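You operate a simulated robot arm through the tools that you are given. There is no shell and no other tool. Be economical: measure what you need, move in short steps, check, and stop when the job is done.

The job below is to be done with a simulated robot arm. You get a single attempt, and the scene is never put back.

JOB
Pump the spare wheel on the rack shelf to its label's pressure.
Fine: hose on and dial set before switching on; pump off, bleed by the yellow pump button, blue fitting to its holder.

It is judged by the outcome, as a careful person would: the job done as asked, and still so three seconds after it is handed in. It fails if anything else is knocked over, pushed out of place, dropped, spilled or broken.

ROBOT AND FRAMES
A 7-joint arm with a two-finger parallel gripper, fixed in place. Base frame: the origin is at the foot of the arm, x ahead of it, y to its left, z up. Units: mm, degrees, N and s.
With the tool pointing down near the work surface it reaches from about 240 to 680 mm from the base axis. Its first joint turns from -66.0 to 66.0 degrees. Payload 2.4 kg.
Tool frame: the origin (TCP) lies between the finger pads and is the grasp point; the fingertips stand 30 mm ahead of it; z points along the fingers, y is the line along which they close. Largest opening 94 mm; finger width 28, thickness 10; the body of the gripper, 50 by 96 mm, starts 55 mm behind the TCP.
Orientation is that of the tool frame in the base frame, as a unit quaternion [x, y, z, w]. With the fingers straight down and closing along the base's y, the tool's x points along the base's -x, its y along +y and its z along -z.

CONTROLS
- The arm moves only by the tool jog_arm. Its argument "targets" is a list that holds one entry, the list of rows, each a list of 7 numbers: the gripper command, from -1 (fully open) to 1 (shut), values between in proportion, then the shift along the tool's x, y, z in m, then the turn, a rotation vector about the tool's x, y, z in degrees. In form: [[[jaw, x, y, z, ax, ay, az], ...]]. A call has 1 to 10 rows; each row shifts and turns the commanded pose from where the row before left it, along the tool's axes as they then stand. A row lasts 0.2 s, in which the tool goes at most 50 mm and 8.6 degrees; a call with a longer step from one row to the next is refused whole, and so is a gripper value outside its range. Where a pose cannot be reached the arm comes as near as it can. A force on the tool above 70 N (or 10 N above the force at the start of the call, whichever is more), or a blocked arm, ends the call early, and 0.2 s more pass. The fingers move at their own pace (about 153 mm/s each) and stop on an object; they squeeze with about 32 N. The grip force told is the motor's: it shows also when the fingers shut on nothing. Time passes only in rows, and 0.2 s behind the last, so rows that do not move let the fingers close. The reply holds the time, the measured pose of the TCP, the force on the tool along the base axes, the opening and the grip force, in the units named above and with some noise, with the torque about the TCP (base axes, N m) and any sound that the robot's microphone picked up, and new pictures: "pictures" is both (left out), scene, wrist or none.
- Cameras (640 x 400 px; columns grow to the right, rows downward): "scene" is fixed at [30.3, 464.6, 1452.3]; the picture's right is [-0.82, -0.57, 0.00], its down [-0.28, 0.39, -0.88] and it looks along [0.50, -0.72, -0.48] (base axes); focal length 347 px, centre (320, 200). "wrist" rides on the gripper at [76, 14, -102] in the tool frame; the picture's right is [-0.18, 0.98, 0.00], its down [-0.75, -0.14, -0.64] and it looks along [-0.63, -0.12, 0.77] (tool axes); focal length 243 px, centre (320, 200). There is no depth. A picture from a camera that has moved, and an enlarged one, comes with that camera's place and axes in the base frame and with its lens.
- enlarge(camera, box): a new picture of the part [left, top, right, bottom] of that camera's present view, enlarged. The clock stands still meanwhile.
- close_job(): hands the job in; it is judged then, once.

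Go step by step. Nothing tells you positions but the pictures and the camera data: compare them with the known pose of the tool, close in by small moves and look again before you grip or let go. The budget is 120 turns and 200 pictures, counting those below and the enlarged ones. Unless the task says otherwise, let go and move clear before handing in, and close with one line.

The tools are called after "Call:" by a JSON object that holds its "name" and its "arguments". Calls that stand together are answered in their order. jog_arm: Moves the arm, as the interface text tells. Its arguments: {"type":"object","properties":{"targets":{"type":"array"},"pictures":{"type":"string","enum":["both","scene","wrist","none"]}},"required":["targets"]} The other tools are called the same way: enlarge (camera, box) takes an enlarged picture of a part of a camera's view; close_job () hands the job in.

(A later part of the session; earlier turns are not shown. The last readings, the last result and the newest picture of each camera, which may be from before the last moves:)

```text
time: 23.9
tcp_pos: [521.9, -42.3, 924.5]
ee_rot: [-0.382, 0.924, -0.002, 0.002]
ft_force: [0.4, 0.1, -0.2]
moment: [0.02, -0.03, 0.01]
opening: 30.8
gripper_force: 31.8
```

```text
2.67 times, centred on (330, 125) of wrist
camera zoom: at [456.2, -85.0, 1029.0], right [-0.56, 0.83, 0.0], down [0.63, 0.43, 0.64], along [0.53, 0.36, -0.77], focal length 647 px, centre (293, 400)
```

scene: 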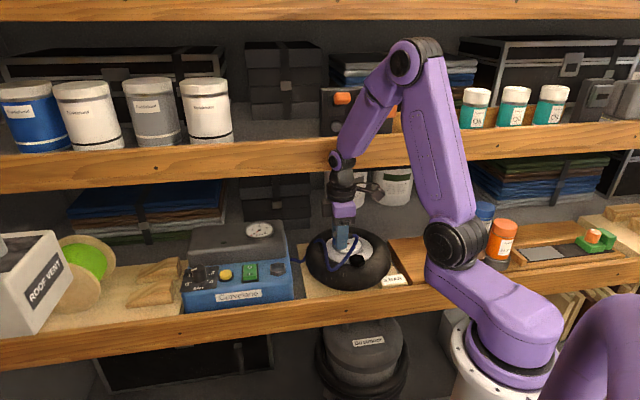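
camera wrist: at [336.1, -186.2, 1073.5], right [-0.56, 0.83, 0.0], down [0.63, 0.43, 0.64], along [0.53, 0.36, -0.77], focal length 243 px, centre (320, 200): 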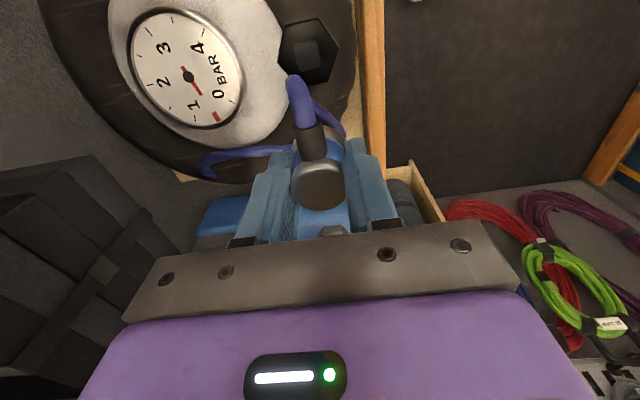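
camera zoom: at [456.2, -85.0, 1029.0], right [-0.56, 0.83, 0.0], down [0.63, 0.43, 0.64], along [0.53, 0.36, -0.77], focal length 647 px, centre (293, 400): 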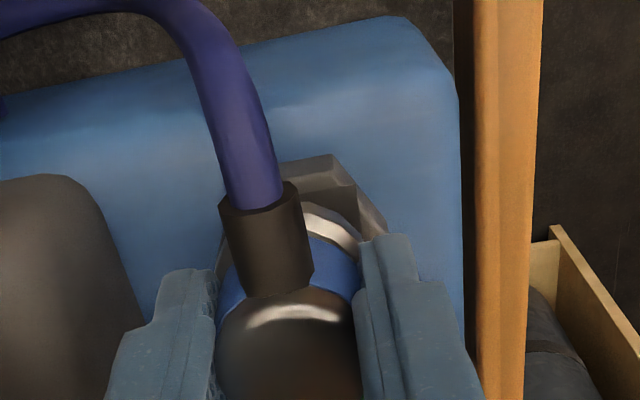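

Aligned. I'll continue down in small steps.

Call:
{"name": "jog_arm", "arguments": {"targets": [[[1, 0, 0, 0.003, 0, 0, 0], [1, 0, 0, 0.002, 0, 0, 0], [1, 0, 0, 0.002, 0, 0, 0], [1, 0, 0, 0.002, 0, 0, 0], [1, 0, 0, 0, 0, 0, 0]]], "pictures": "none"}}

```text
time: 25.1
tcp_pos: [520.0, -42.2, 915.2]
ee_rot: [-0.382, 0.924, -0.002, 0.001]
ft_force: [-1.2, -0.9, 3.5]
moment: [-0.04, 0.07, -0.02]
opening: 30.9
gripper_force: 32.2
```

Call:
{"name": "jog_arm", "arguments": {"targets": [[[1, 0, 0, 0.001, 0, 0, 0], [1, 0, 0, 0.001, 0, 0, 0], [1, 0, 0, 0.001, 0, 0, 0], [1, 0, 0, 0, 0, 0, 0]]], "pictures": "none"}}

```text
time: 26.1
tcp_pos: [519.1, -41.7, 914.7]
ee_rot: [-0.382, 0.924, -0.003, 0.004]
ft_force: [-13.8, 6.7, 54.7]
moment: [0.54, 1.0, -0.08]
opening: 30.9
gripper_force: 32.1
heard: snap
```

It snapped into its holder at about 55 N. That suggests the wheel's black hex really is a cap, so I'll release and go and look at it with an empty gripper.

Call:
{"name": "jog_arm", "arguments": {"targets": [[[-0.28, 0, 0, 0, 0, 0, 0], [-0.28, 0, 0, 0, 0, 0, 0], [-0.28, 0, 0, -0.02, 0, 0, 0], [-0.28, 0, 0, -0.02, 0, 0, 0], [-0.28, 0, 0, -0.02, 0, 0, 0], [-0.28, 0, 0, 0, 0, 0, 0]]], "pictures": "none"}}

Call:
{"name": "enlarge", "arguments": {"camera": "scene", "box": [240, 220, 320, 280]}}

```text
time: 27.5
tcp_pos: [521.6, -42.6, 970.4]
ee_rot: [-0.382, 0.924, -0.001, 0.001]
ft_force: [0.0, 0.2, -0.8]
moment: [0.0, -0.01, 0.0]
opening: 60.2
gripper_force: 0.1
```

```text
6.67 times, centred on (280, 250) of scene
camera zoom: at [30.3, 464.6, 1452.3], right [-0.82, -0.57, 0.0], down [-0.28, 0.39, -0.88], along [0.5, -0.72, -0.48], focal length 2311 px, centre (587, -133)
```

zoom: 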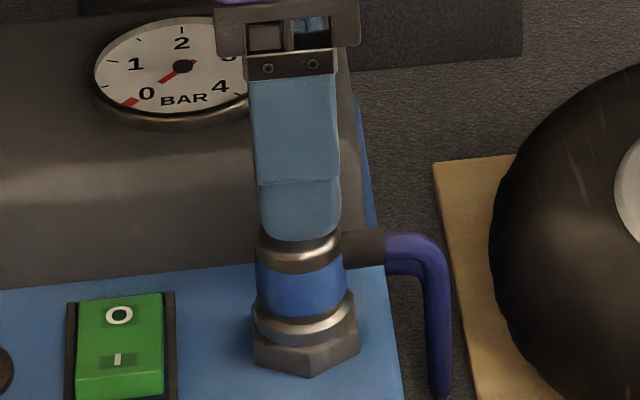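

The fitting is docked again. Next I'll move over the black cap at (367,-176) and rotate +30° so the jaws meet the hex flats.

Call:
{"name": "jog_arm", "arguments": {"targets": [[[-0.28, 0.0204, 0.0015, 0, 0, 0, 0], [-0.28, 0.0204, 0.0015, 0, 0, 0, 0], [-0.28, 0.0204, 0.0015, 0, 0, 0, 0], [-0.28, 0.0204, 0.0015, 0, 0, 0, 0], [-0.28, 0.0204, 0.0015, 0, 0, 0, 0], [-0.28, 0.0204, 0.0015, 0, 0, 0, 0], [-0.28, 0.0204, 0.0015, 0, 0, 0, 0], [-0.28, 0.0204, 0.0015, 0, 0, 0, 0], [-0.28, 0.0204, 0.0015, 0, 0, 0, 0], [-0.28, 0.0204, 0.0015, 0, 0, 0, 0]]], "pictures": "none"}}

Call:
{"name": "jog_arm", "arguments": {"targets": [[[-0.28, 0, 0, 0.005, 0, 0, 7.5], [-0.28, 0, 0, 0.005, 0, 0, 7.5], [-0.28, 0, 0, 0.005, 0, 0, 7.5], [-0.28, 0, 0, 0.005, 0, 0, 7.5], [-0.28, 0, 0, 0, 0, 0, 0]]]}}

Call:
{"name": "enlarge", "arguments": {"camera": "wrist", "box": [200, 60, 440, 220]}}

Call:
{"name": "enlarge", "arguments": {"camera": "scene", "box": [330, 220, 390, 270]}}

```text
time: 29.7
tcp_pos: [365.4, -175.0, 973.2]
ee_rot: [-0.381, 0.925, -0.001, 0.001]
ft_force: [-0.1, -0.4, -0.2]
moment: [-0.01, -0.01, 0.0]
opening: 60.1
gripper_force: 0.0
```

```text
time: 30.9
tcp_pos: [365.2, -176.3, 953.0]
ee_rot: [-0.128, 0.992, -0.001, 0.002]
ft_force: [0.2, 0.0, 0.0]
moment: [-0.02, -0.01, -0.01]
opening: 60.3
gripper_force: 0.0
camera wrist: at [288.1, -179.9, 1056.2], right [-0.07, 1.0, 0.0], down [0.76, 0.06, 0.65], along [0.64, 0.05, -0.76], focal length 243 px, centre (320, 200)
```

scene: 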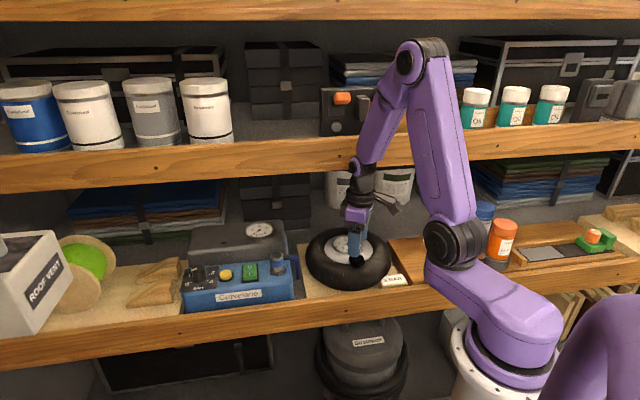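
wrist: 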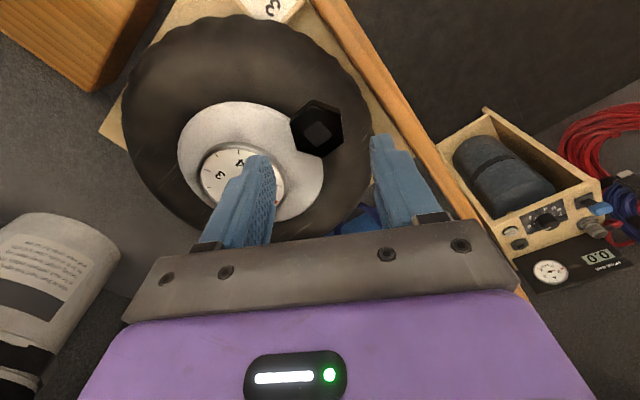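

```text
2.50 times, centred on (320, 140) of wrist
camera zoom: at [288.1, -179.9, 1056.2], right [-0.07, 1.0, 0.0], down [0.76, 0.06, 0.65], along [0.64, 0.05, -0.76], focal length 606 px, centre (320, 350)
```

zoom: 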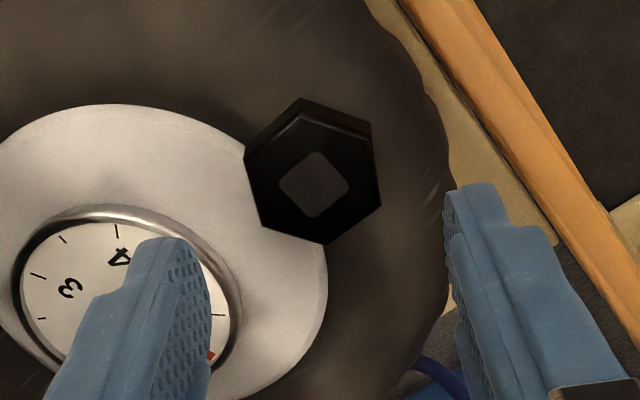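

```text
8.00 times, centred on (360, 245) of scene
camera zoom: at [30.3, 464.6, 1452.3], right [-0.82, -0.57, 0.0], down [-0.28, 0.39, -0.88], along [0.5, -0.72, -0.48], focal length 2774 px, centre (0, -160)
```

zoom: 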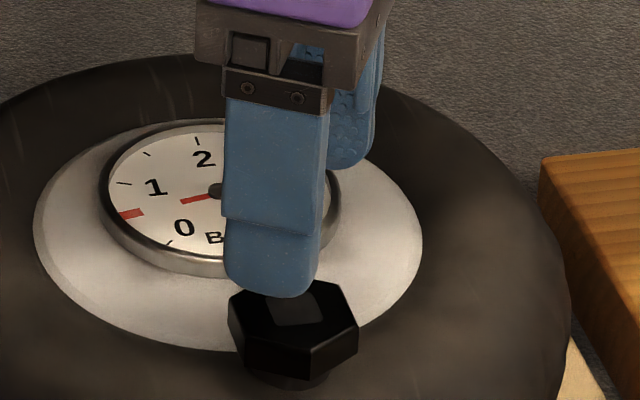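

The jaws line up with the hex flats and need about 2 mm shift in y. I'll descend partway and check clearance to the tyre and gauge.

Call:
{"name": "jog_arm", "arguments": {"targets": [[[-0.1, 0, -0.002, 0.015, 0, 0, 0], [-0.1, 0, 0, 0.015, 0, 0, 0], [-0.1, 0, 0, 0.013, 0, 0, 0], [-0.1, 0, 0, 0, 0, 0, 0]]], "pictures": "none"}}

Call:
{"name": "enlarge", "arguments": {"camera": "wrist", "box": [200, 60, 440, 220]}}

Call:
{"name": "enlarge", "arguments": {"camera": "scene", "box": [330, 230, 390, 280]}}

```text
time: 31.9
tcp_pos: [366.2, -178.8, 908.5]
ee_rot: [-0.13, 0.992, -0.001, 0.003]
ft_force: [-0.6, 0.2, 0.5]
moment: [0.0, 0.0, 0.02]
opening: 51.8
gripper_force: 0.0
```

```text
2.50 times, centred on (320, 140) of wrist
camera zoom: at [287.6, -183.4, 1012.6], right [-0.08, 1.0, 0.0], down [0.76, 0.06, 0.65], along [0.64, 0.05, -0.76], focal length 606 px, centre (320, 350)
```

zoom: 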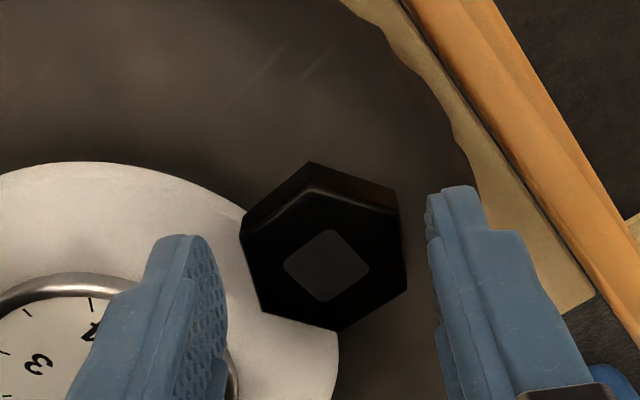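

```text
8.00 times, centred on (360, 255) of scene
camera zoom: at [30.3, 464.6, 1452.3], right [-0.82, -0.57, 0.0], down [-0.28, 0.39, -0.88], along [0.5, -0.72, -0.48], focal length 2774 px, centre (0, -240)
```

zoom: 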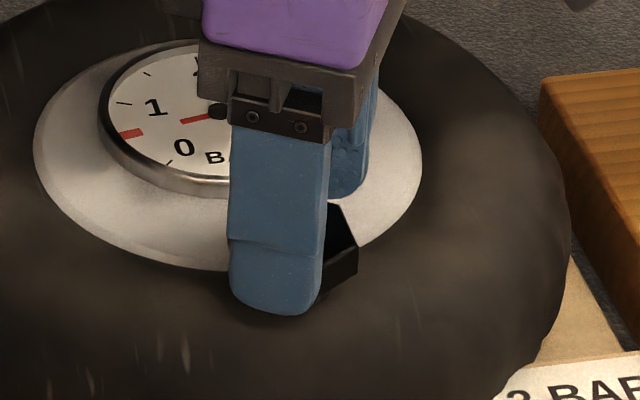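

Clearance is good. I'll adjust by 2 mm in x, lower 8 mm, and close on the hex.

Call:
{"name": "jog_arm", "arguments": {"targets": [[[-0.1, -0.002, 0.001, 0.003, 0, 0, 0], [-0.1, 0, 0, 0.003, 0, 0, 0], [-0.1, 0, 0, 0.002, 0, 0, 0], [-0.1, 0, 0, 0, 0, 0, 0], [1, 0, 0, 0, 0, 0, 0], [1, 0, 0, 0, 0, 0, 0]]], "pictures": "none"}}

Call:
{"name": "enlarge", "arguments": {"camera": "wrist", "box": [200, 60, 440, 220]}}

Call:
{"name": "enlarge", "arguments": {"camera": "scene", "box": [330, 230, 390, 280]}}

```text
time: 33.3
tcp_pos: [368.2, -177.1, 899.7]
ee_rot: [-0.13, 0.991, -0.001, 0.002]
ft_force: [0.1, 0.4, -1.1]
moment: [-0.02, -0.03, 0.06]
opening: 43.3
gripper_force: 44.8
```

```text
2.50 times, centred on (320, 140) of wrist
camera zoom: at [290.0, -181.6, 1004.7], right [-0.08, 1.0, 0.0], down [0.76, 0.06, 0.65], along [0.64, 0.05, -0.76], focal length 606 px, centre (320, 350)
```

zoom: 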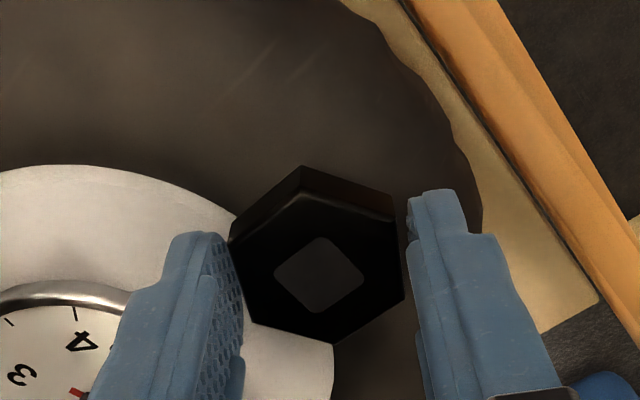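

```text
8.00 times, centred on (360, 255) of scene
camera zoom: at [30.3, 464.6, 1452.3], right [-0.82, -0.57, 0.0], down [-0.28, 0.39, -0.88], along [0.5, -0.72, -0.48], focal length 2774 px, centre (0, -240)
```

zoom: 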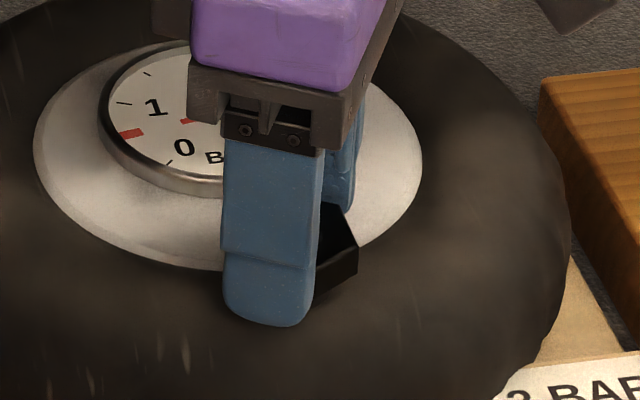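

The fingers are on the hex; I'll let the grip settle, then try a gentle counter-clockwise twist.

Call:
{"name": "jog_arm", "arguments": {"targets": [[[1, 0, 0, 0, 0, 0, 0], [1, 0, 0, 0, 0, 0, 0], [1, 0, 0, 0, 0, 0, -5], [1, 0, 0, 0, 0, 0, -5]]], "pictures": "none"}}

Call:
{"name": "enlarge", "arguments": {"camera": "wrist", "box": [200, 60, 440, 220]}}

Call:
{"name": "enlarge", "arguments": {"camera": "scene", "box": [330, 230, 390, 280]}}

```text
time: 34.3
tcp_pos: [368.3, -177.0, 901.2]
ee_rot: [-0.215, 0.977, -0.002, 0.001]
ft_force: [0.4, 4.0, 8.8]
moment: [0.1, -0.05, -1.73]
opening: 43.5
gripper_force: 44.7
```

```text
2.50 times, centred on (320, 140) of wrist
camera zoom: at [292.0, -194.4, 1004.6], right [-0.25, 0.97, 0.0], down [0.74, 0.19, 0.65], along [0.63, 0.16, -0.76], focal length 606 px, centre (320, 350)
```

zoom: 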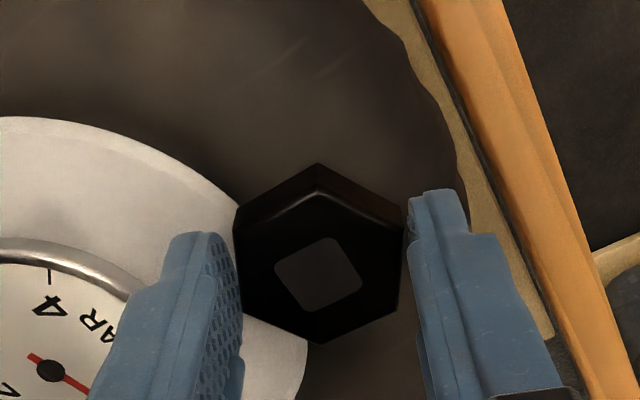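

```text
8.00 times, centred on (360, 255) of scene
camera zoom: at [30.2, 464.7, 1452.3], right [-0.82, -0.57, 0.0], down [-0.28, 0.39, -0.88], along [0.5, -0.72, -0.48], focal length 2774 px, centre (0, -240)
```

zoom: 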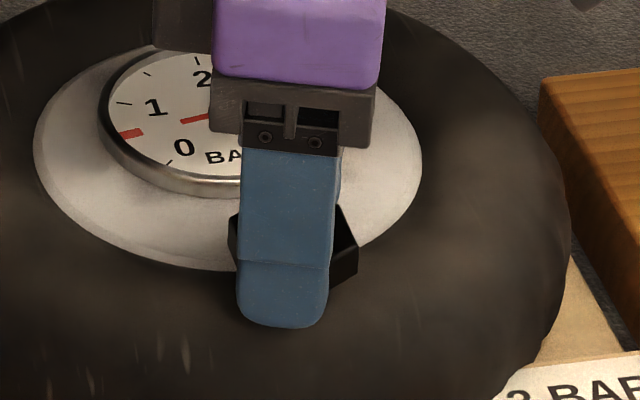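

The hex resists with 1.7 Nm and doesn't turn. I'll undo the twist and try a very gentle upward pull to see whether it's a cap at all.

Call:
{"name": "jog_arm", "arguments": {"targets": [[[1, 0, 0, 0, 0, 0, 5], [1, 0, 0, 0, 0, 0, 5], [1, 0, 0, -0.001, 0, 0, 0], [1, 0, 0, -0.001, 0, 0, 0]]], "pictures": "none"}}

Call:
{"name": "enlarge", "arguments": {"camera": "scene", "box": [330, 230, 390, 280]}}

```text
time: 35.3
tcp_pos: [367.3, -177.4, 901.7]
ee_rot: [-0.129, 0.992, -0.001, 0.002]
ft_force: [13.7, -9.9, -60.7]
moment: [-0.15, -0.57, 1.13]
opening: 43.6
gripper_force: 44.6
```

```text
8.00 times, centred on (360, 255) of scene
camera zoom: at [31.4, 464.0, 1452.5], right [-0.82, -0.57, 0.0], down [-0.28, 0.39, -0.88], along [0.5, -0.72, -0.48], focal length 2774 px, centre (0, -240)
```

zoom: 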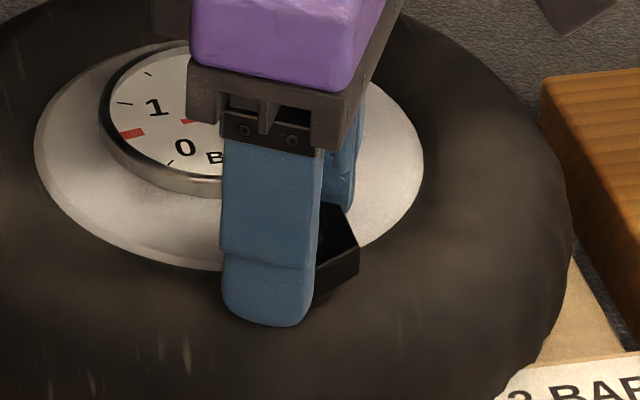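

The hex neither turns nor pulls off, even at 60 N, so it is a fixed valve and the fitting just needs better alignment and force. I'll release, then close from another angle to measure its exact centre.

Call:
{"name": "jog_arm", "arguments": {"targets": [[[1, 0, 0, 0.002, 0, 0, 0], [-0.15, 0, 0, 0, 0, 0, 0], [-0.15, 0, 0, -0.01, 0, 0, 0], [-0.15, 0, 0, -0.015, 0, 0, 0], [-0.15, 0, 0, -0.01, 0, 0, 0]]], "pictures": "none"}}

Call:
{"name": "jog_arm", "arguments": {"targets": [[[-0.15, 0, 0, 0, 0, 0, -7.5], [-0.15, 0, 0, 0, 0, 0, -7.5], [-0.15, 0, 0, 0, 0, 0, -7.5], [-0.15, 0, 0, 0, 0, 0, -7.5], [-0.15, 0, 0, 0, 0, 0, -7.5], [-0.15, 0, 0, 0, 0, 0, -7.5], [-0.15, 0, 0, 0, 0, 0, -7.5], [-0.15, 0, 0, 0, 0, 0, -7.5], [-0.15, 0, 0, 0, 0, 0, 0]]], "pictures": "none"}}

Call:
{"name": "enlarge", "arguments": {"camera": "wrist", "box": [200, 60, 440, 220]}}

Call:
{"name": "enlarge", "arguments": {"camera": "scene", "box": [300, 215, 420, 305]}}

```text
time: 36.5
tcp_pos: [367.5, -174.8, 935.4]
ee_rot: [-0.13, 0.992, -0.002, 0.002]
ft_force: [-1.0, 0.0, 0.5]
moment: [0.01, 0.01, 0.01]
opening: 53.8
gripper_force: 0.1
```

```text
time: 38.5
tcp_pos: [368.2, -176.5, 935.0]
ee_rot: [-0.609, 0.793, -0.002, 0.002]
ft_force: [-0.2, 1.0, -0.1]
moment: [0.04, -0.01, -0.01]
opening: 54.2
gripper_force: 0.0
```

```text
2.50 times, centred on (320, 140) of wrist
camera zoom: at [333.6, -244.9, 1039.4], right [-0.9, 0.43, 0.0], down [0.33, 0.69, 0.64], along [0.28, 0.58, -0.77], focal length 606 px, centre (320, 350)
```

zoom: 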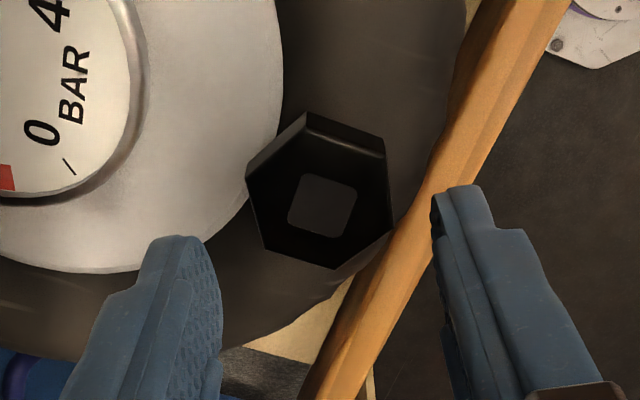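

```text
4.44 times, centred on (360, 260) of scene
camera zoom: at [30.3, 464.6, 1452.3], right [-0.82, -0.57, 0.0], down [-0.28, 0.39, -0.88], along [0.5, -0.72, -0.48], focal length 1541 px, centre (142, -67)
```

zoom: 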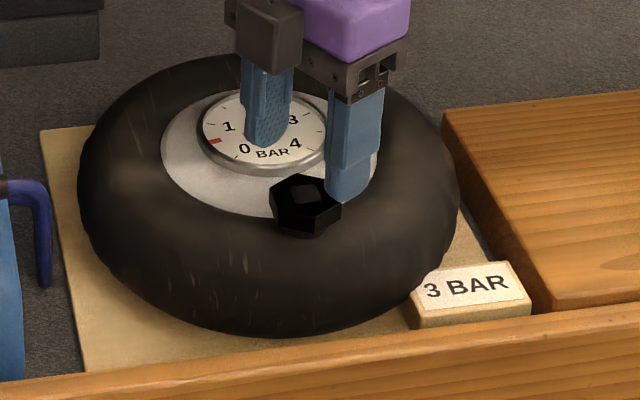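

The valve is unchanged. I'll lower and close along the other axis to measure it.

Call:
{"name": "jog_arm", "arguments": {"targets": [[[-0.15, 0, 0, 0.015, 0, 0, 0], [-0.15, 0, 0, 0.015, 0, 0, 0], [-0.15, 0, 0, 0, 0, 0, 0], [1, 0, 0, 0, 0, 0, 0], [1, 0, 0, 0, 0, 0, 0], [1, 0, 0, 0, 0, 0, 0]]], "pictures": "none"}}

Call:
{"name": "jog_arm", "arguments": {"targets": [[[1, 0, 0, 0, 0, 0, 0]]], "pictures": "none"}}

Call:
{"name": "jog_arm", "arguments": {"targets": [[[1, 0, 0, 0, 0, 0, 0]]], "pictures": "none"}}

Call:
{"name": "enlarge", "arguments": {"camera": "wrist", "box": [200, 60, 440, 220]}}

```text
time: 39.9
tcp_pos: [367.2, -176.4, 904.2]
ee_rot: [-0.608, 0.794, -0.003, 0.0]
ft_force: [0.7, 0.9, -6.7]
moment: [-0.03, -0.23, -0.18]
opening: 43.3
gripper_force: 45.2
```

```text
time: 40.3
tcp_pos: [367.9, -176.5, 904.0]
ee_rot: [-0.608, 0.794, -0.003, 0.001]
ft_force: [1.0, -0.7, -8.6]
moment: [0.02, -0.2, -0.27]
opening: 43.1
gripper_force: 45.4
```

```text
time: 40.7
tcp_pos: [368.6, -175.6, 905.1]
ee_rot: [-0.608, 0.794, -0.003, 0.0]
ft_force: [2.0, -0.3, -10.0]
moment: [-0.02, -0.14, -0.36]
opening: 43.2
gripper_force: 44.8
```

```text
2.50 times, centred on (320, 140) of wrist
camera zoom: at [332.8, -244.5, 1008.9], right [-0.9, 0.43, 0.0], down [0.33, 0.69, 0.64], along [0.28, 0.58, -0.77], focal length 606 px, centre (320, 350)
```

zoom: 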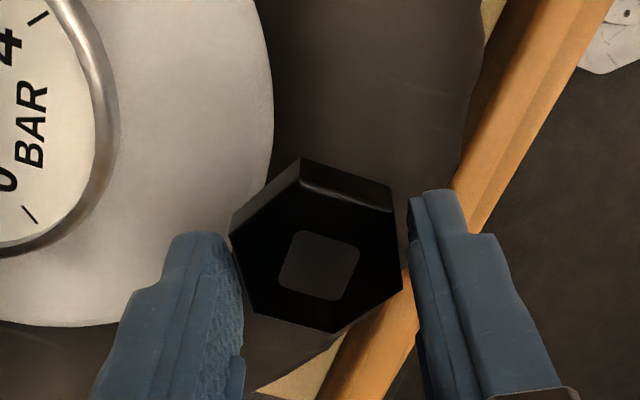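

The valve centre is about (367.6,-177.1). My only well-centred press reached just 48 N, while the holder latched at about 55 N, so I'll fetch the fitting again and press harder. First I'll release, rise and rotate back to the -45° yaw.

Call:
{"name": "jog_arm", "arguments": {"targets": [[[-0.15, 0, 0, 0, 0, 0, 0], [-0.15, 0, 0, -0.015, 0, 0, 0], [-0.15, 0, 0, -0.02, 0, 0, 0], [-0.28, 0, 0, -0.02, 0, 0, 0], [-0.28, 0, 0, -0.01, 0, 0, 7.5], [-0.28, 0, 0, 0, 0, 0, 7.5], [-0.28, 0, 0, 0, 0, 0, 7.5], [-0.28, 0, 0, 0, 0, 0, 7.5], [-0.28, 0, 0, 0, 0, 0, 0]]], "pictures": "none"}}

```text
time: 42.7
tcp_pos: [367.9, -176.2, 971.1]
ee_rot: [-0.381, 0.924, -0.002, 0.002]
ft_force: [0.2, 0.3, -0.6]
moment: [-0.05, 0.01, 0.02]
opening: 60.4
gripper_force: 0.0
```

Call:
{"name": "jog_arm", "arguments": {"targets": [[[-0.28, -0.0203, -0.0013, 0, 0, 0, 0], [-0.28, -0.0203, -0.0013, 0, 0, 0, 0], [-0.28, -0.0203, -0.0013, 0, 0, 0, 0], [-0.28, -0.0203, -0.0013, 0, 0, 0, 0], [-0.28, -0.0203, -0.0013, 0, 0, 0, 0], [-0.28, -0.0203, -0.0013, 0, 0, 0, 0], [-0.28, -0.0203, -0.0013, 0, 0, 0, 0], [-0.28, -0.0203, -0.0013, 0, 0, 0, 0], [-0.28, -0.0203, -0.0013, 0, 0, 0, 0], [-0.28, -0.0203, -0.0013, 0, 0, 0, 0]]], "pictures": "none"}}

Call:
{"name": "enlarge", "arguments": {"camera": "wrist", "box": [200, 60, 440, 220]}}

Call:
{"name": "enlarge", "arguments": {"camera": "scene", "box": [240, 210, 320, 280]}}

```text
time: 44.9
tcp_pos: [519.9, -42.2, 971.2]
ee_rot: [-0.383, 0.924, -0.002, 0.001]
ft_force: [-0.5, -0.3, 0.4]
moment: [-0.03, -0.02, 0.03]
opening: 60.2
gripper_force: 0.0
```

```text
2.50 times, centred on (320, 140) of wrist
camera zoom: at [455.6, -84.0, 1074.8], right [-0.56, 0.83, 0.0], down [0.63, 0.43, 0.64], along [0.53, 0.36, -0.77], focal length 606 px, centre (320, 350)
```

zoom: 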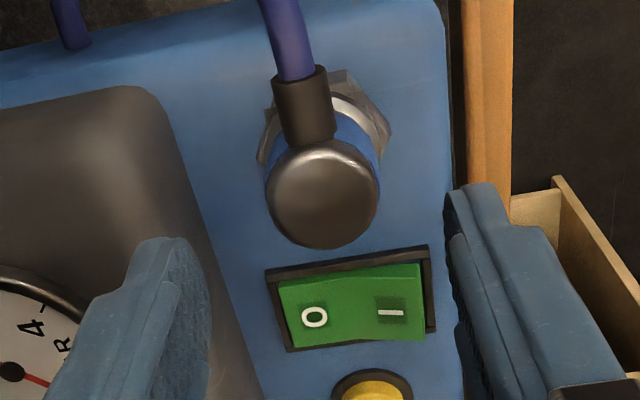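

```text
5.71 times, centred on (280, 245) of scene
camera zoom: at [30.3, 464.6, 1452.3], right [-0.82, -0.57, 0.0], down [-0.28, 0.39, -0.88], along [0.5, -0.72, -0.48], focal length 1981 px, centre (549, -57)
```

zoom: 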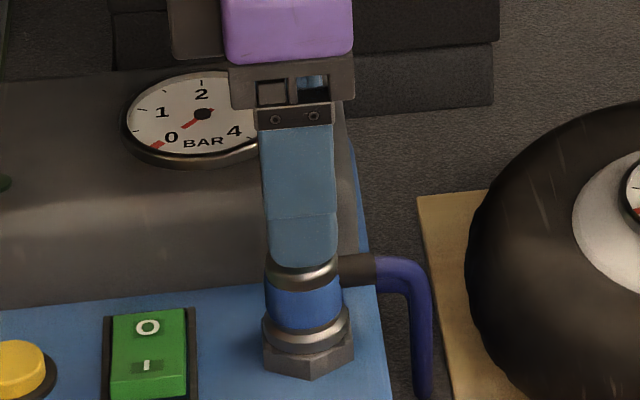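

The fitting is centred under the jaws. I'll descend, grip as before, and lift.

Call:
{"name": "jog_arm", "arguments": {"targets": [[[-0.28, 0, 0, 0.02, 0, 0, 0], [-0.28, 0, 0, 0.02, 0, 0, 0], [-0.28, 0, 0, 0.016, 0, 0, 0], [-0.28, 0, 0, 0.008, 0, 0, 0], [-0.28, 0, 0, 0, 0, 0, 0], [1, 0, 0, 0, 0, 0, 0], [1, 0, 0, 0, 0, 0, 0], [1, 0, 0, 0, 0, 0, 0]]], "pictures": "none"}}

Call:
{"name": "jog_arm", "arguments": {"targets": [[[1, 0, 0, -0.004, 0, 0, 0], [1, 0, 0, -0.004, 0, 0, 0], [1, 0, 0, -0.01, 0, 0, 0], [1, 0, 0, -0.02, 0, 0, 0], [1, 0, 0, -0.02, 0, 0, 0], [1, 0, 0, -0.02, 0, 0, 0], [1, 0, 0, 0, 0, 0, 0]]], "pictures": "none"}}

Call:
{"name": "enlarge", "arguments": {"camera": "wrist", "box": [200, 60, 440, 220]}}

Call:
{"name": "enlarge", "arguments": {"camera": "scene", "box": [240, 210, 320, 280]}}

```text
time: 46.7
tcp_pos: [519.9, -41.2, 907.7]
ee_rot: [-0.382, 0.924, -0.002, 0.002]
ft_force: [6.4, -5.1, -7.8]
moment: [-0.13, -0.17, -0.05]
opening: 36.5
gripper_force: 32.6
```

```text
time: 48.3
tcp_pos: [521.2, -39.3, 985.0]
ee_rot: [-0.382, 0.924, 0.0, 0.001]
ft_force: [0.1, 0.4, -0.4]
moment: [0.0, -0.02, 0.05]
opening: 36.1
gripper_force: 31.6
heard: snap
```

```text
2.50 times, centred on (320, 140) of wrist
camera zoom: at [456.3, -82.5, 1088.7], right [-0.56, 0.83, 0.0], down [0.63, 0.43, 0.64], along [0.53, 0.36, -0.77], focal length 606 px, centre (320, 350)
```

zoom: 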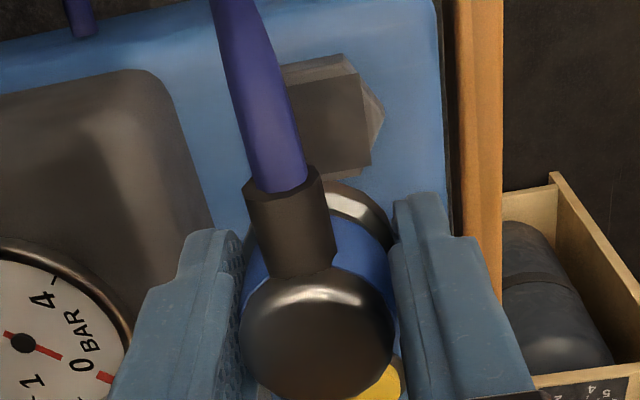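

```text
5.71 times, centred on (280, 245) of scene
camera zoom: at [30.3, 464.6, 1452.3], right [-0.82, -0.57, 0.0], down [-0.28, 0.39, -0.88], along [0.5, -0.72, -0.48], focal length 1981 px, centre (549, -57)
```

zoom: 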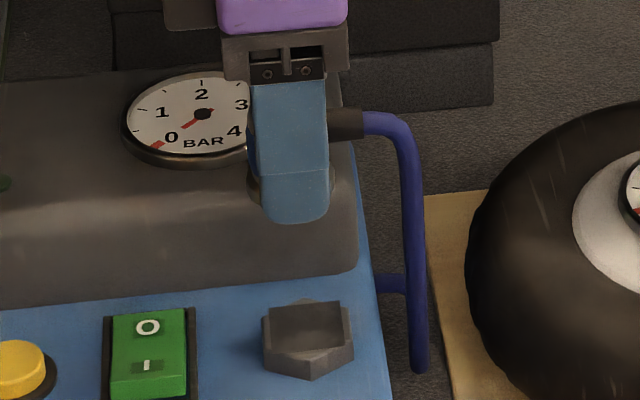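

The fitting is lifted, held firmly by its ring this time. I'll reverse my exact path back to above the valve.

Call:
{"name": "jog_arm", "arguments": {"targets": [[[1, 0.0203, 0.0013, 0, 0, 0, 0], [1, 0.0203, 0.0013, 0, 0, 0, 0], [1, 0.0203, 0.0013, 0, 0, 0, 0], [1, 0.0203, 0.0013, 0, 0, 0, 0], [1, 0.0203, 0.0013, 0, 0, 0, 0], [1, 0.0203, 0.0013, 0, 0, 0, 0], [1, 0.0203, 0.0013, 0, 0, 0, 0], [1, 0.0203, 0.0013, 0, 0, 0, 0], [1, 0.0203, 0.0013, 0, 0, 0, 0], [1, 0.0203, 0.0013, 0, 0, 0, 0]]], "pictures": "none"}}

Call:
{"name": "jog_arm", "arguments": {"targets": [[[1, 0, 0, 0.02, 0, 0, 0], [1, 0, 0, 0.02, 0, 0, 0], [1, 0, 0, 0.012, 0, 0, 0], [1, 0, 0, 0, 0, 0, 0]]], "pictures": "none"}}

Call:
{"name": "enlarge", "arguments": {"camera": "scene", "box": [340, 235, 390, 275]}}

Call:
{"name": "enlarge", "arguments": {"camera": "wrist", "box": [260, 70, 400, 190]}}

```text
time: 50.5
tcp_pos: [368.7, -174.6, 985.2]
ee_rot: [-0.383, 0.924, -0.001, 0.002]
ft_force: [1.0, 0.5, -0.7]
moment: [0.0, -0.02, 0.02]
opening: 35.8
gripper_force: 31.9
```

```text
time: 51.5
tcp_pos: [366.3, -176.5, 932.6]
ee_rot: [-0.383, 0.924, -0.002, 0.001]
ft_force: [0.7, 0.4, 0.8]
moment: [-0.01, -0.01, -0.01]
opening: 35.8
gripper_force: 31.7
```

```text
10.00 times, centred on (365, 255) of scene
camera zoom: at [30.3, 464.6, 1452.3], right [-0.82, -0.57, 0.0], down [-0.28, 0.39, -0.88], along [0.5, -0.72, -0.48], focal length 3467 px, centre (-130, -350)
```

zoom: 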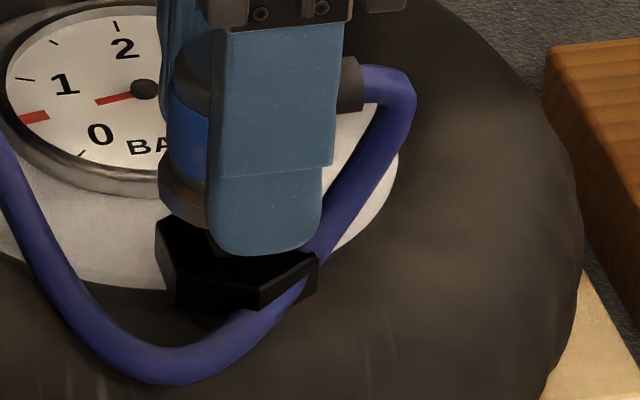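

```text
3.33 times, centred on (330, 130) of wrist
camera zoom: at [302.5, -217.7, 1036.7], right [-0.56, 0.83, 0.0], down [0.63, 0.43, 0.64], along [0.53, 0.36, -0.77], focal length 809 px, centre (287, 433)
```

zoom: 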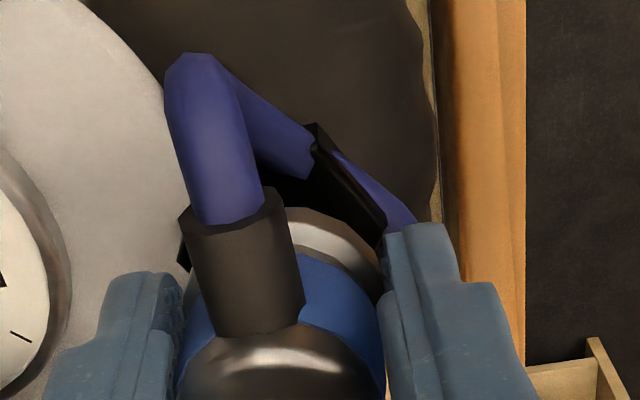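

Alignment is within about 1 mm. I'll lower to contact, then press firmly.

Call:
{"name": "jog_arm", "arguments": {"targets": [[[1, 0.001, 0, 0.006, 0, 0, 0], [1, 0, 0, 0.005, 0, 0, 0], [1, 0, 0, 0.002, 0, 0, 0], [1, 0, 0, 0.002, 0, 0, 0], [1, 0, 0, 0, 0, 0, 0]]], "pictures": "none"}}

Call:
{"name": "jog_arm", "arguments": {"targets": [[[1, 0, 0, 0.001, 0, 0, 0], [1, 0, 0, 0.001, 0, 0, 0], [1, 0, 0, 0, 0, 0, 0]]], "pictures": "none"}}

```text
time: 52.7
tcp_pos: [366.1, -175.5, 918.9]
ee_rot: [-0.382, 0.924, -0.002, 0.002]
ft_force: [-0.1, 0.2, -0.8]
moment: [0.02, 0.0, -0.02]
opening: 36.0
gripper_force: 32.0
```

```text
time: 53.5
tcp_pos: [366.7, -176.9, 917.5]
ee_rot: [-0.382, 0.924, -0.003, 0.002]
ft_force: [-11.6, -0.6, 50.0]
moment: [-0.04, 0.45, -0.04]
opening: 35.6
gripper_force: 32.5
heard: snap
```

It snapped onto the wheel valve. I'll release, rise and verify.

Call:
{"name": "jog_arm", "arguments": {"targets": [[[-0.2, 0, 0, 0, 0, 0, 0], [-0.2, 0, 0, 0, 0, 0, 0], [-0.2, 0, 0, -0.02, 0, 0, 0], [-0.2, 0, 0, -0.02, 0, 0, 0], [-0.2, 0, 0, -0.02, 0, 0, 0], [-0.2, 0, 0, 0, 0, 0, 0]]]}}

Call:
{"name": "enlarge", "arguments": {"camera": "scene", "box": [310, 220, 400, 290]}}

Call:
{"name": "enlarge", "arguments": {"camera": "scene", "box": [175, 250, 265, 310]}}

```text
time: 54.9
tcp_pos: [367.9, -177.1, 975.1]
ee_rot: [-0.382, 0.924, -0.002, 0.002]
ft_force: [-0.7, -0.6, 0.4]
moment: [-0.01, 0.0, 0.0]
opening: 56.2
gripper_force: 0.1
camera wrist: at [302.6, -219.2, 1080.4], right [-0.56, 0.83, 0.0], down [0.63, 0.43, 0.64], along [0.53, 0.36, -0.77], focal length 243 px, centre (320, 200)
```

scene: 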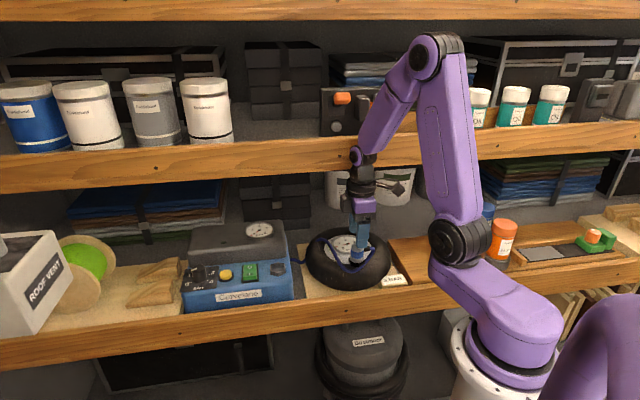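
wrist: 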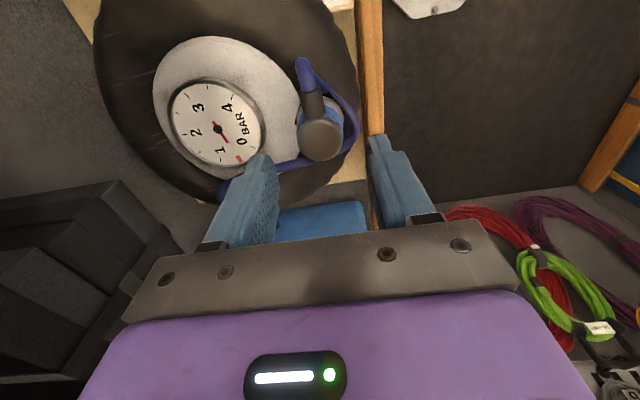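

```text
5.71 times, centred on (355, 255) of scene
camera zoom: at [30.3, 464.6, 1452.3], right [-0.82, -0.57, 0.0], down [-0.28, 0.39, -0.88], along [0.5, -0.72, -0.48], focal length 1981 px, centre (120, -114)
```

zoom: 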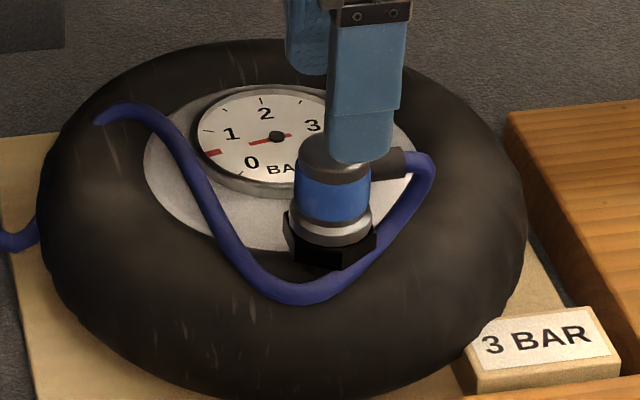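

```text
6.67 times, centred on (220, 280) of scene
camera zoom: at [30.3, 464.6, 1452.3], right [-0.82, -0.57, 0.0], down [-0.28, 0.39, -0.88], along [0.5, -0.72, -0.48], focal length 2311 px, centre (987, -333)
```

zoom: 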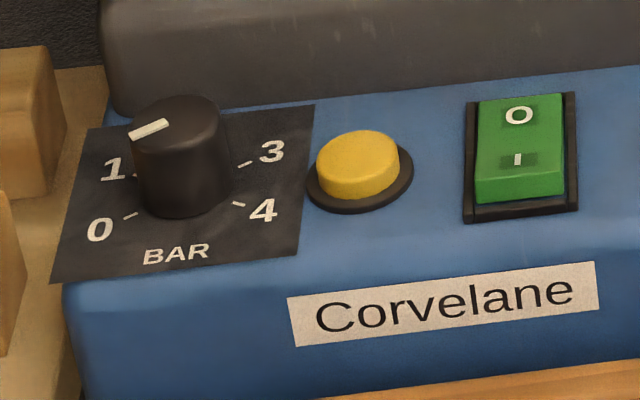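

The hose is latched on the wheel valve. Next I'll move over to the pump's pressure dial.

Call:
{"name": "jog_arm", "arguments": {"targets": [[[-0.2, -0.037, -0.0025, -0.001, 0, 0, 0], [-0.2, -0.037, -0.0025, -0.001, 0, 0, 0], [-0.2, -0.037, -0.0025, -0.001, 0, 0, 0], [-0.2, -0.037, -0.0025, -0.001, 0, 0, 0], [-0.2, -0.037, -0.0025, -0.001, 0, 0, 0], [-0.2, -0.037, -0.0025, -0.001, 0, 0, 0], [-0.2, -0.037, -0.0025, -0.001, 0, 0, 0], [-0.2, -0.037, -0.0025, -0.001, 0, 0, 0], [-0.2, -0.037, -0.0025, 0, 0, 0, 0], [-0.2, -0.03, -0.0025, 0, 0, 0, 0]]]}}

Call:
{"name": "enlarge", "arguments": {"camera": "wrist", "box": [200, 40, 440, 200]}}

Call:
{"name": "enlarge", "arguments": {"camera": "scene", "box": [165, 210, 265, 310]}}

```text
time: 57.1
tcp_pos: [640.8, 63.8, 985.0]
ee_rot: [-0.384, 0.923, -0.001, -0.001]
ft_force: [-29.8, 5.0, 0.6]
moment: [-0.68, -3.96, -0.53]
opening: 56.6
gripper_force: 0.0
camera wrist: at [576.7, 21.1, 1088.9], right [-0.57, 0.82, 0.0], down [0.63, 0.44, 0.64], along [0.53, 0.36, -0.77], focal length 243 px, centre (320, 200)
```

scene: 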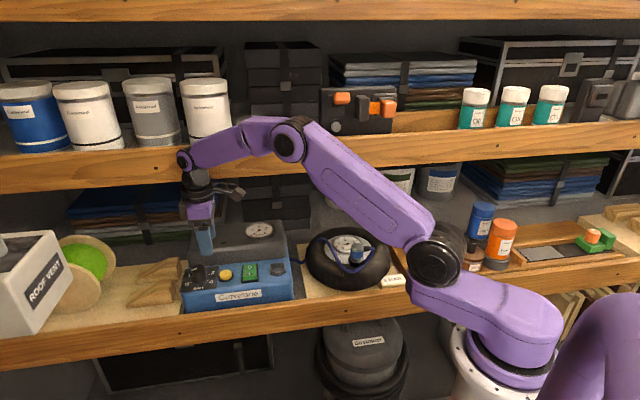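
wrist: 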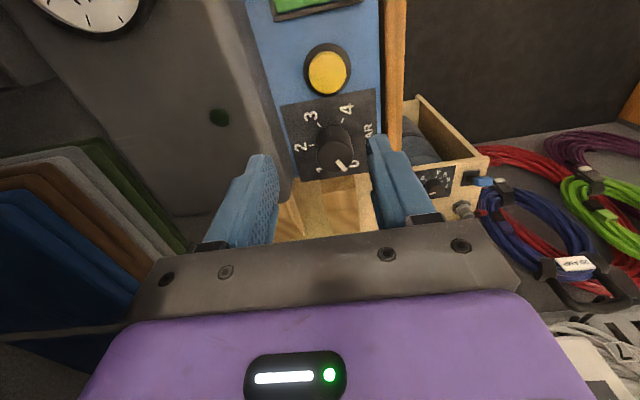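

```text
2.50 times, centred on (320, 120) of wrist
camera zoom: at [576.7, 21.1, 1088.9], right [-0.57, 0.82, 0.0], down [0.63, 0.44, 0.64], along [0.53, 0.36, -0.77], focal length 606 px, centre (320, 400)
```

zoom: 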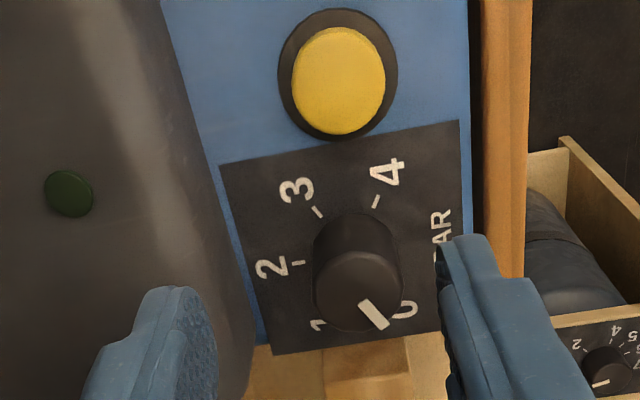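

```text
4.00 times, centred on (215, 260) of scene
camera zoom: at [29.2, 464.7, 1452.3], right [-0.82, -0.57, 0.0], down [-0.28, 0.39, -0.88], along [0.5, -0.72, -0.48], focal length 1387 px, centre (740, -40)
```

zoom: 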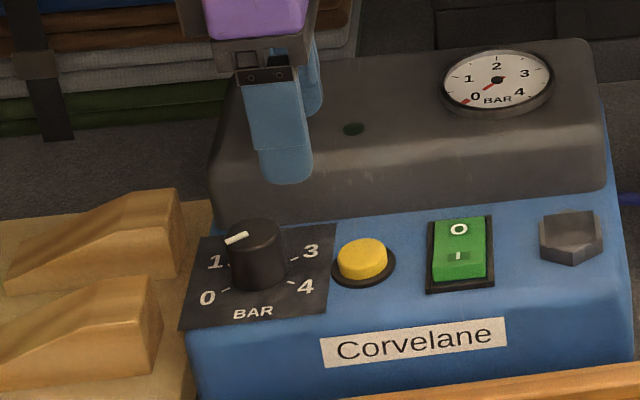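

Something's touching: about 25 N at 133 mm above the TCP, which I take to be the hand's side against the upper shelf lip at d≈457. I'll back off toward the room, then move along and down before moving in over the knob, which is at about (663,91,889).

Call:
{"name": "jog_arm", "arguments": {"targets": [[[-0.2, 0, 0.02, 0, 0, 0, 0], [-0.2, 0, 0, 0.02, 0, 0, 0], [-0.2, 0, 0, 0.02, 0, 0, 0], [-0.2, -0.018, 0, 0.005, 0, 0, 0], [-0.2, -0.018, 0, 0.005, 0, 0, 0], [-0.2, 0, 0, 0, 0, 0, 0]]]}}

Call:
{"name": "enlarge", "arguments": {"camera": "wrist", "box": [200, 40, 440, 220]}}

Call:
{"name": "enlarge", "arguments": {"camera": "scene", "box": [165, 220, 265, 310]}}

```text
time: 58.5
tcp_pos: [654.7, 99.3, 936.0]
ee_rot: [-0.382, 0.924, -0.002, 0.001]
ft_force: [0.7, 1.7, -0.3]
moment: [0.0, 0.0, 0.03]
opening: 56.4
gripper_force: 0.1
camera wrist: at [589.9, 57.2, 1038.5], right [-0.56, 0.83, 0.0], down [0.63, 0.43, 0.64], along [0.53, 0.36, -0.77], focal length 243 px, centre (320, 200)
```

scene: 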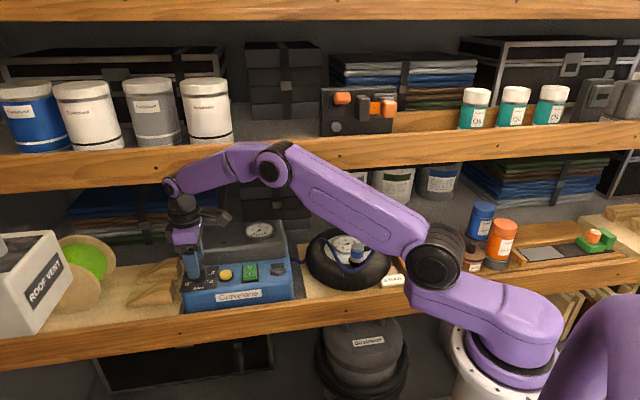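
wrist: 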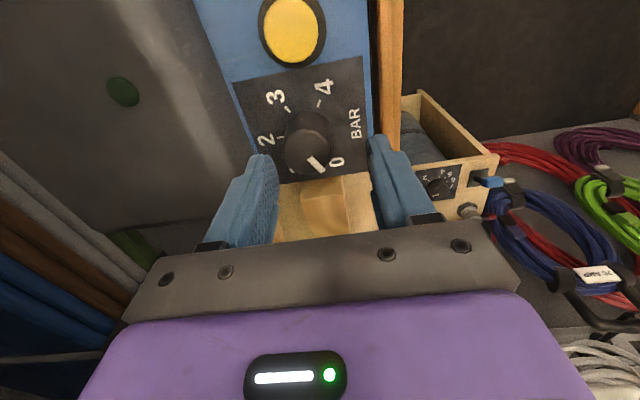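

```text
2.22 times, centred on (320, 130) of wrist
camera zoom: at [589.9, 57.2, 1038.5], right [-0.56, 0.83, 0.0], down [0.63, 0.43, 0.64], along [0.53, 0.36, -0.77], focal length 539 px, centre (320, 356)
```

zoom: 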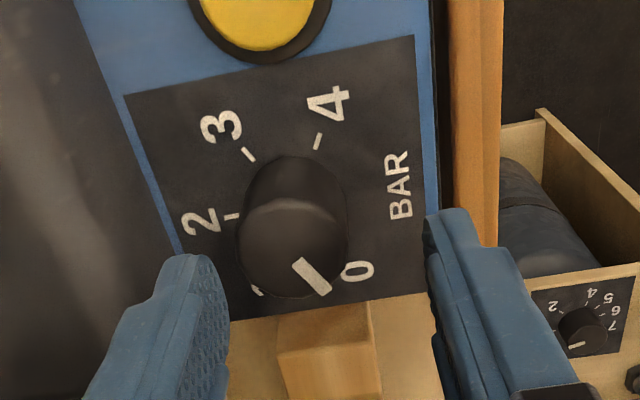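

```text
4.44 times, centred on (215, 265) of scene
camera zoom: at [30.3, 464.6, 1452.3], right [-0.82, -0.57, 0.0], down [-0.28, 0.39, -0.88], along [0.5, -0.72, -0.48], focal length 1541 px, centre (787, -89)
```

zoom: 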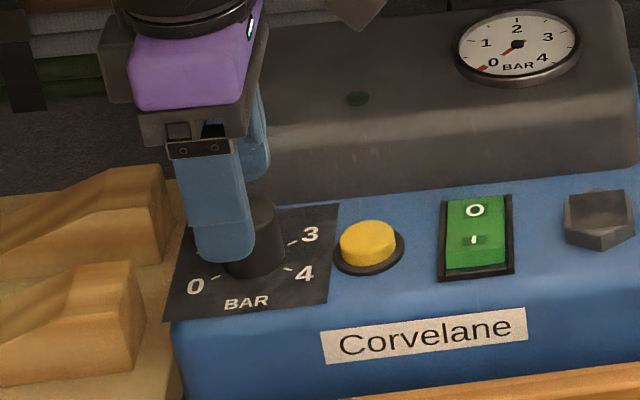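

I'm clear of the shelf. The pointer is at 0 and the scale has 60° per bar, so 3 bar is 180° clockwise, which I'll do in two 90° grips. First I'll centre over the knob and pre-rotate -45°.

Call:
{"name": "jog_arm", "arguments": {"targets": [[[-0.12, -0.0047, -0.009, 0, 0, 0, 0], [-0.12, 0, 0, 0, 0, 0, -7.5], [-0.12, 0, 0, 0, 0, 0, -7.5], [-0.12, 0, 0, 0, 0, 0, -7.5], [-0.12, 0, 0, 0, 0, 0, -7.5], [-0.12, 0, 0, 0, 0, 0, -7.5], [-0.12, 0, 0, 0, 0, 0, -7.5], [-0.12, 0, 0, 0, 0, 0, 0]]], "pictures": "none"}}

Call:
{"name": "enlarge", "arguments": {"camera": "wrist", "box": [200, 40, 440, 220]}}

Call:
{"name": "enlarge", "arguments": {"camera": "scene", "box": [165, 200, 265, 310]}}

```text
time: 60.3
tcp_pos: [661.8, 97.4, 934.8]
ee_rot: [0.708, -0.707, 0.001, -0.001]
ft_force: [0.6, -0.2, 0.3]
moment: [0.07, -0.02, -0.01]
opening: 52.7
gripper_force: 0.0
```

```text
2.22 times, centred on (320, 130) of wrist
camera zoom: at [646.8, 23.2, 1038.5], right [-0.98, 0.18, 0.0], down [0.14, 0.76, 0.64], along [0.12, 0.63, -0.77], focal length 539 px, centre (320, 356)
```

zoom: 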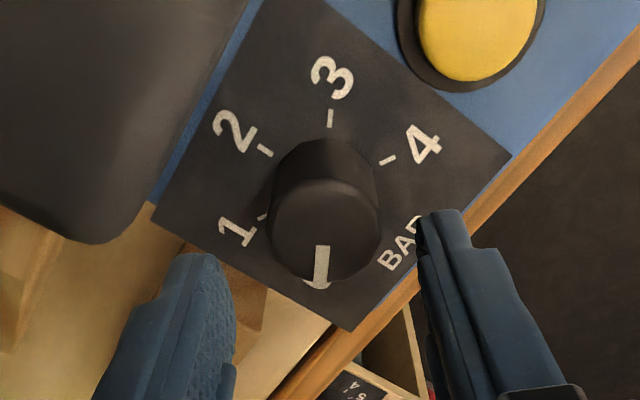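

```text
3.64 times, centred on (215, 255) of scene
camera zoom: at [30.3, 464.6, 1452.3], right [-0.82, -0.57, 0.0], down [-0.28, 0.39, -0.88], along [0.5, -0.72, -0.48], focal length 1261 px, centre (702, 0)
```

zoom: 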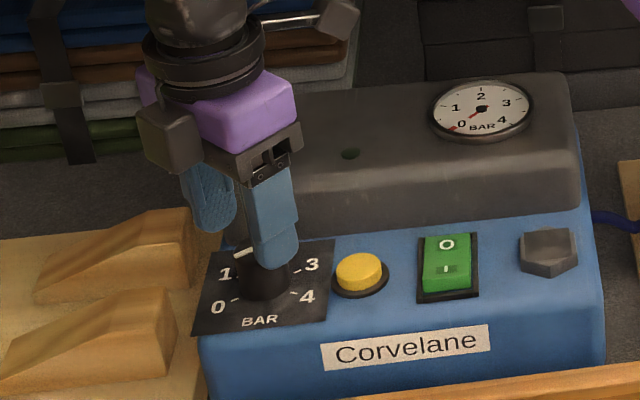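

The pointer is confirmed opposite 3, that is, at 0. I'll make a small centring correction, then descend to the knob and grip.

Call:
{"name": "jog_arm", "arguments": {"targets": [[[-0.12, 0.0025, 0.001, 0.008, 0, 0, 0], [-0.12, 0, 0, 0.012, 0, 0, 0], [-0.12, 0, 0, 0.012, 0, 0, 0], [-0.12, 0, 0, 0.005, 0, 0, 0], [-0.12, 0, 0, 0, 0, 0, 0]]], "pictures": "none"}}

Call:
{"name": "enlarge", "arguments": {"camera": "wrist", "box": [200, 60, 440, 240]}}

Call:
{"name": "enlarge", "arguments": {"camera": "scene", "box": [175, 230, 245, 300]}}

```text
time: 61.5
tcp_pos: [662.5, 94.6, 897.7]
ee_rot: [-0.706, 0.708, -0.002, 0.001]
ft_force: [-0.2, -0.2, 0.0]
moment: [-0.03, 0.0, -0.01]
opening: 52.6
gripper_force: 0.1
```

```text
2.22 times, centred on (320, 150) of wrist
camera zoom: at [646.3, 21.1, 1002.0], right [-0.98, 0.18, 0.0], down [0.14, 0.75, 0.64], along [0.12, 0.63, -0.77], focal length 539 px, centre (320, 311)
```

zoom: 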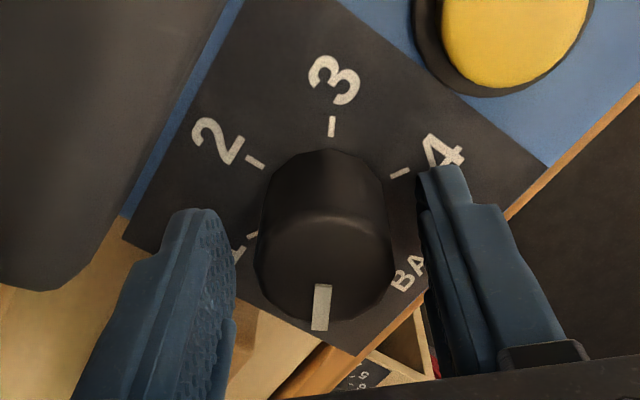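

```text
5.71 times, centred on (210, 265) of scene
camera zoom: at [30.3, 464.6, 1452.3], right [-0.82, -0.57, 0.0], down [-0.28, 0.39, -0.88], along [0.5, -0.72, -0.48], focal length 1981 px, centre (949, -171)
```

zoom: 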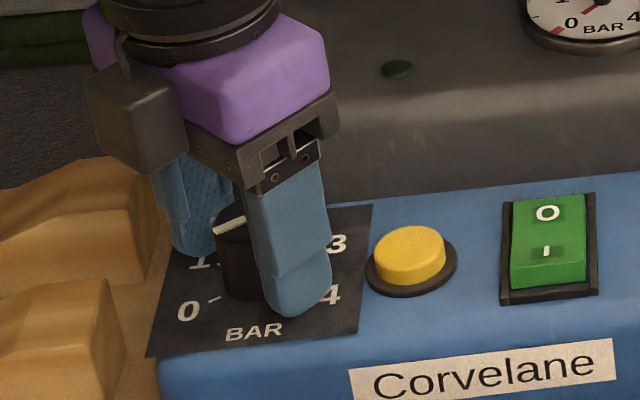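

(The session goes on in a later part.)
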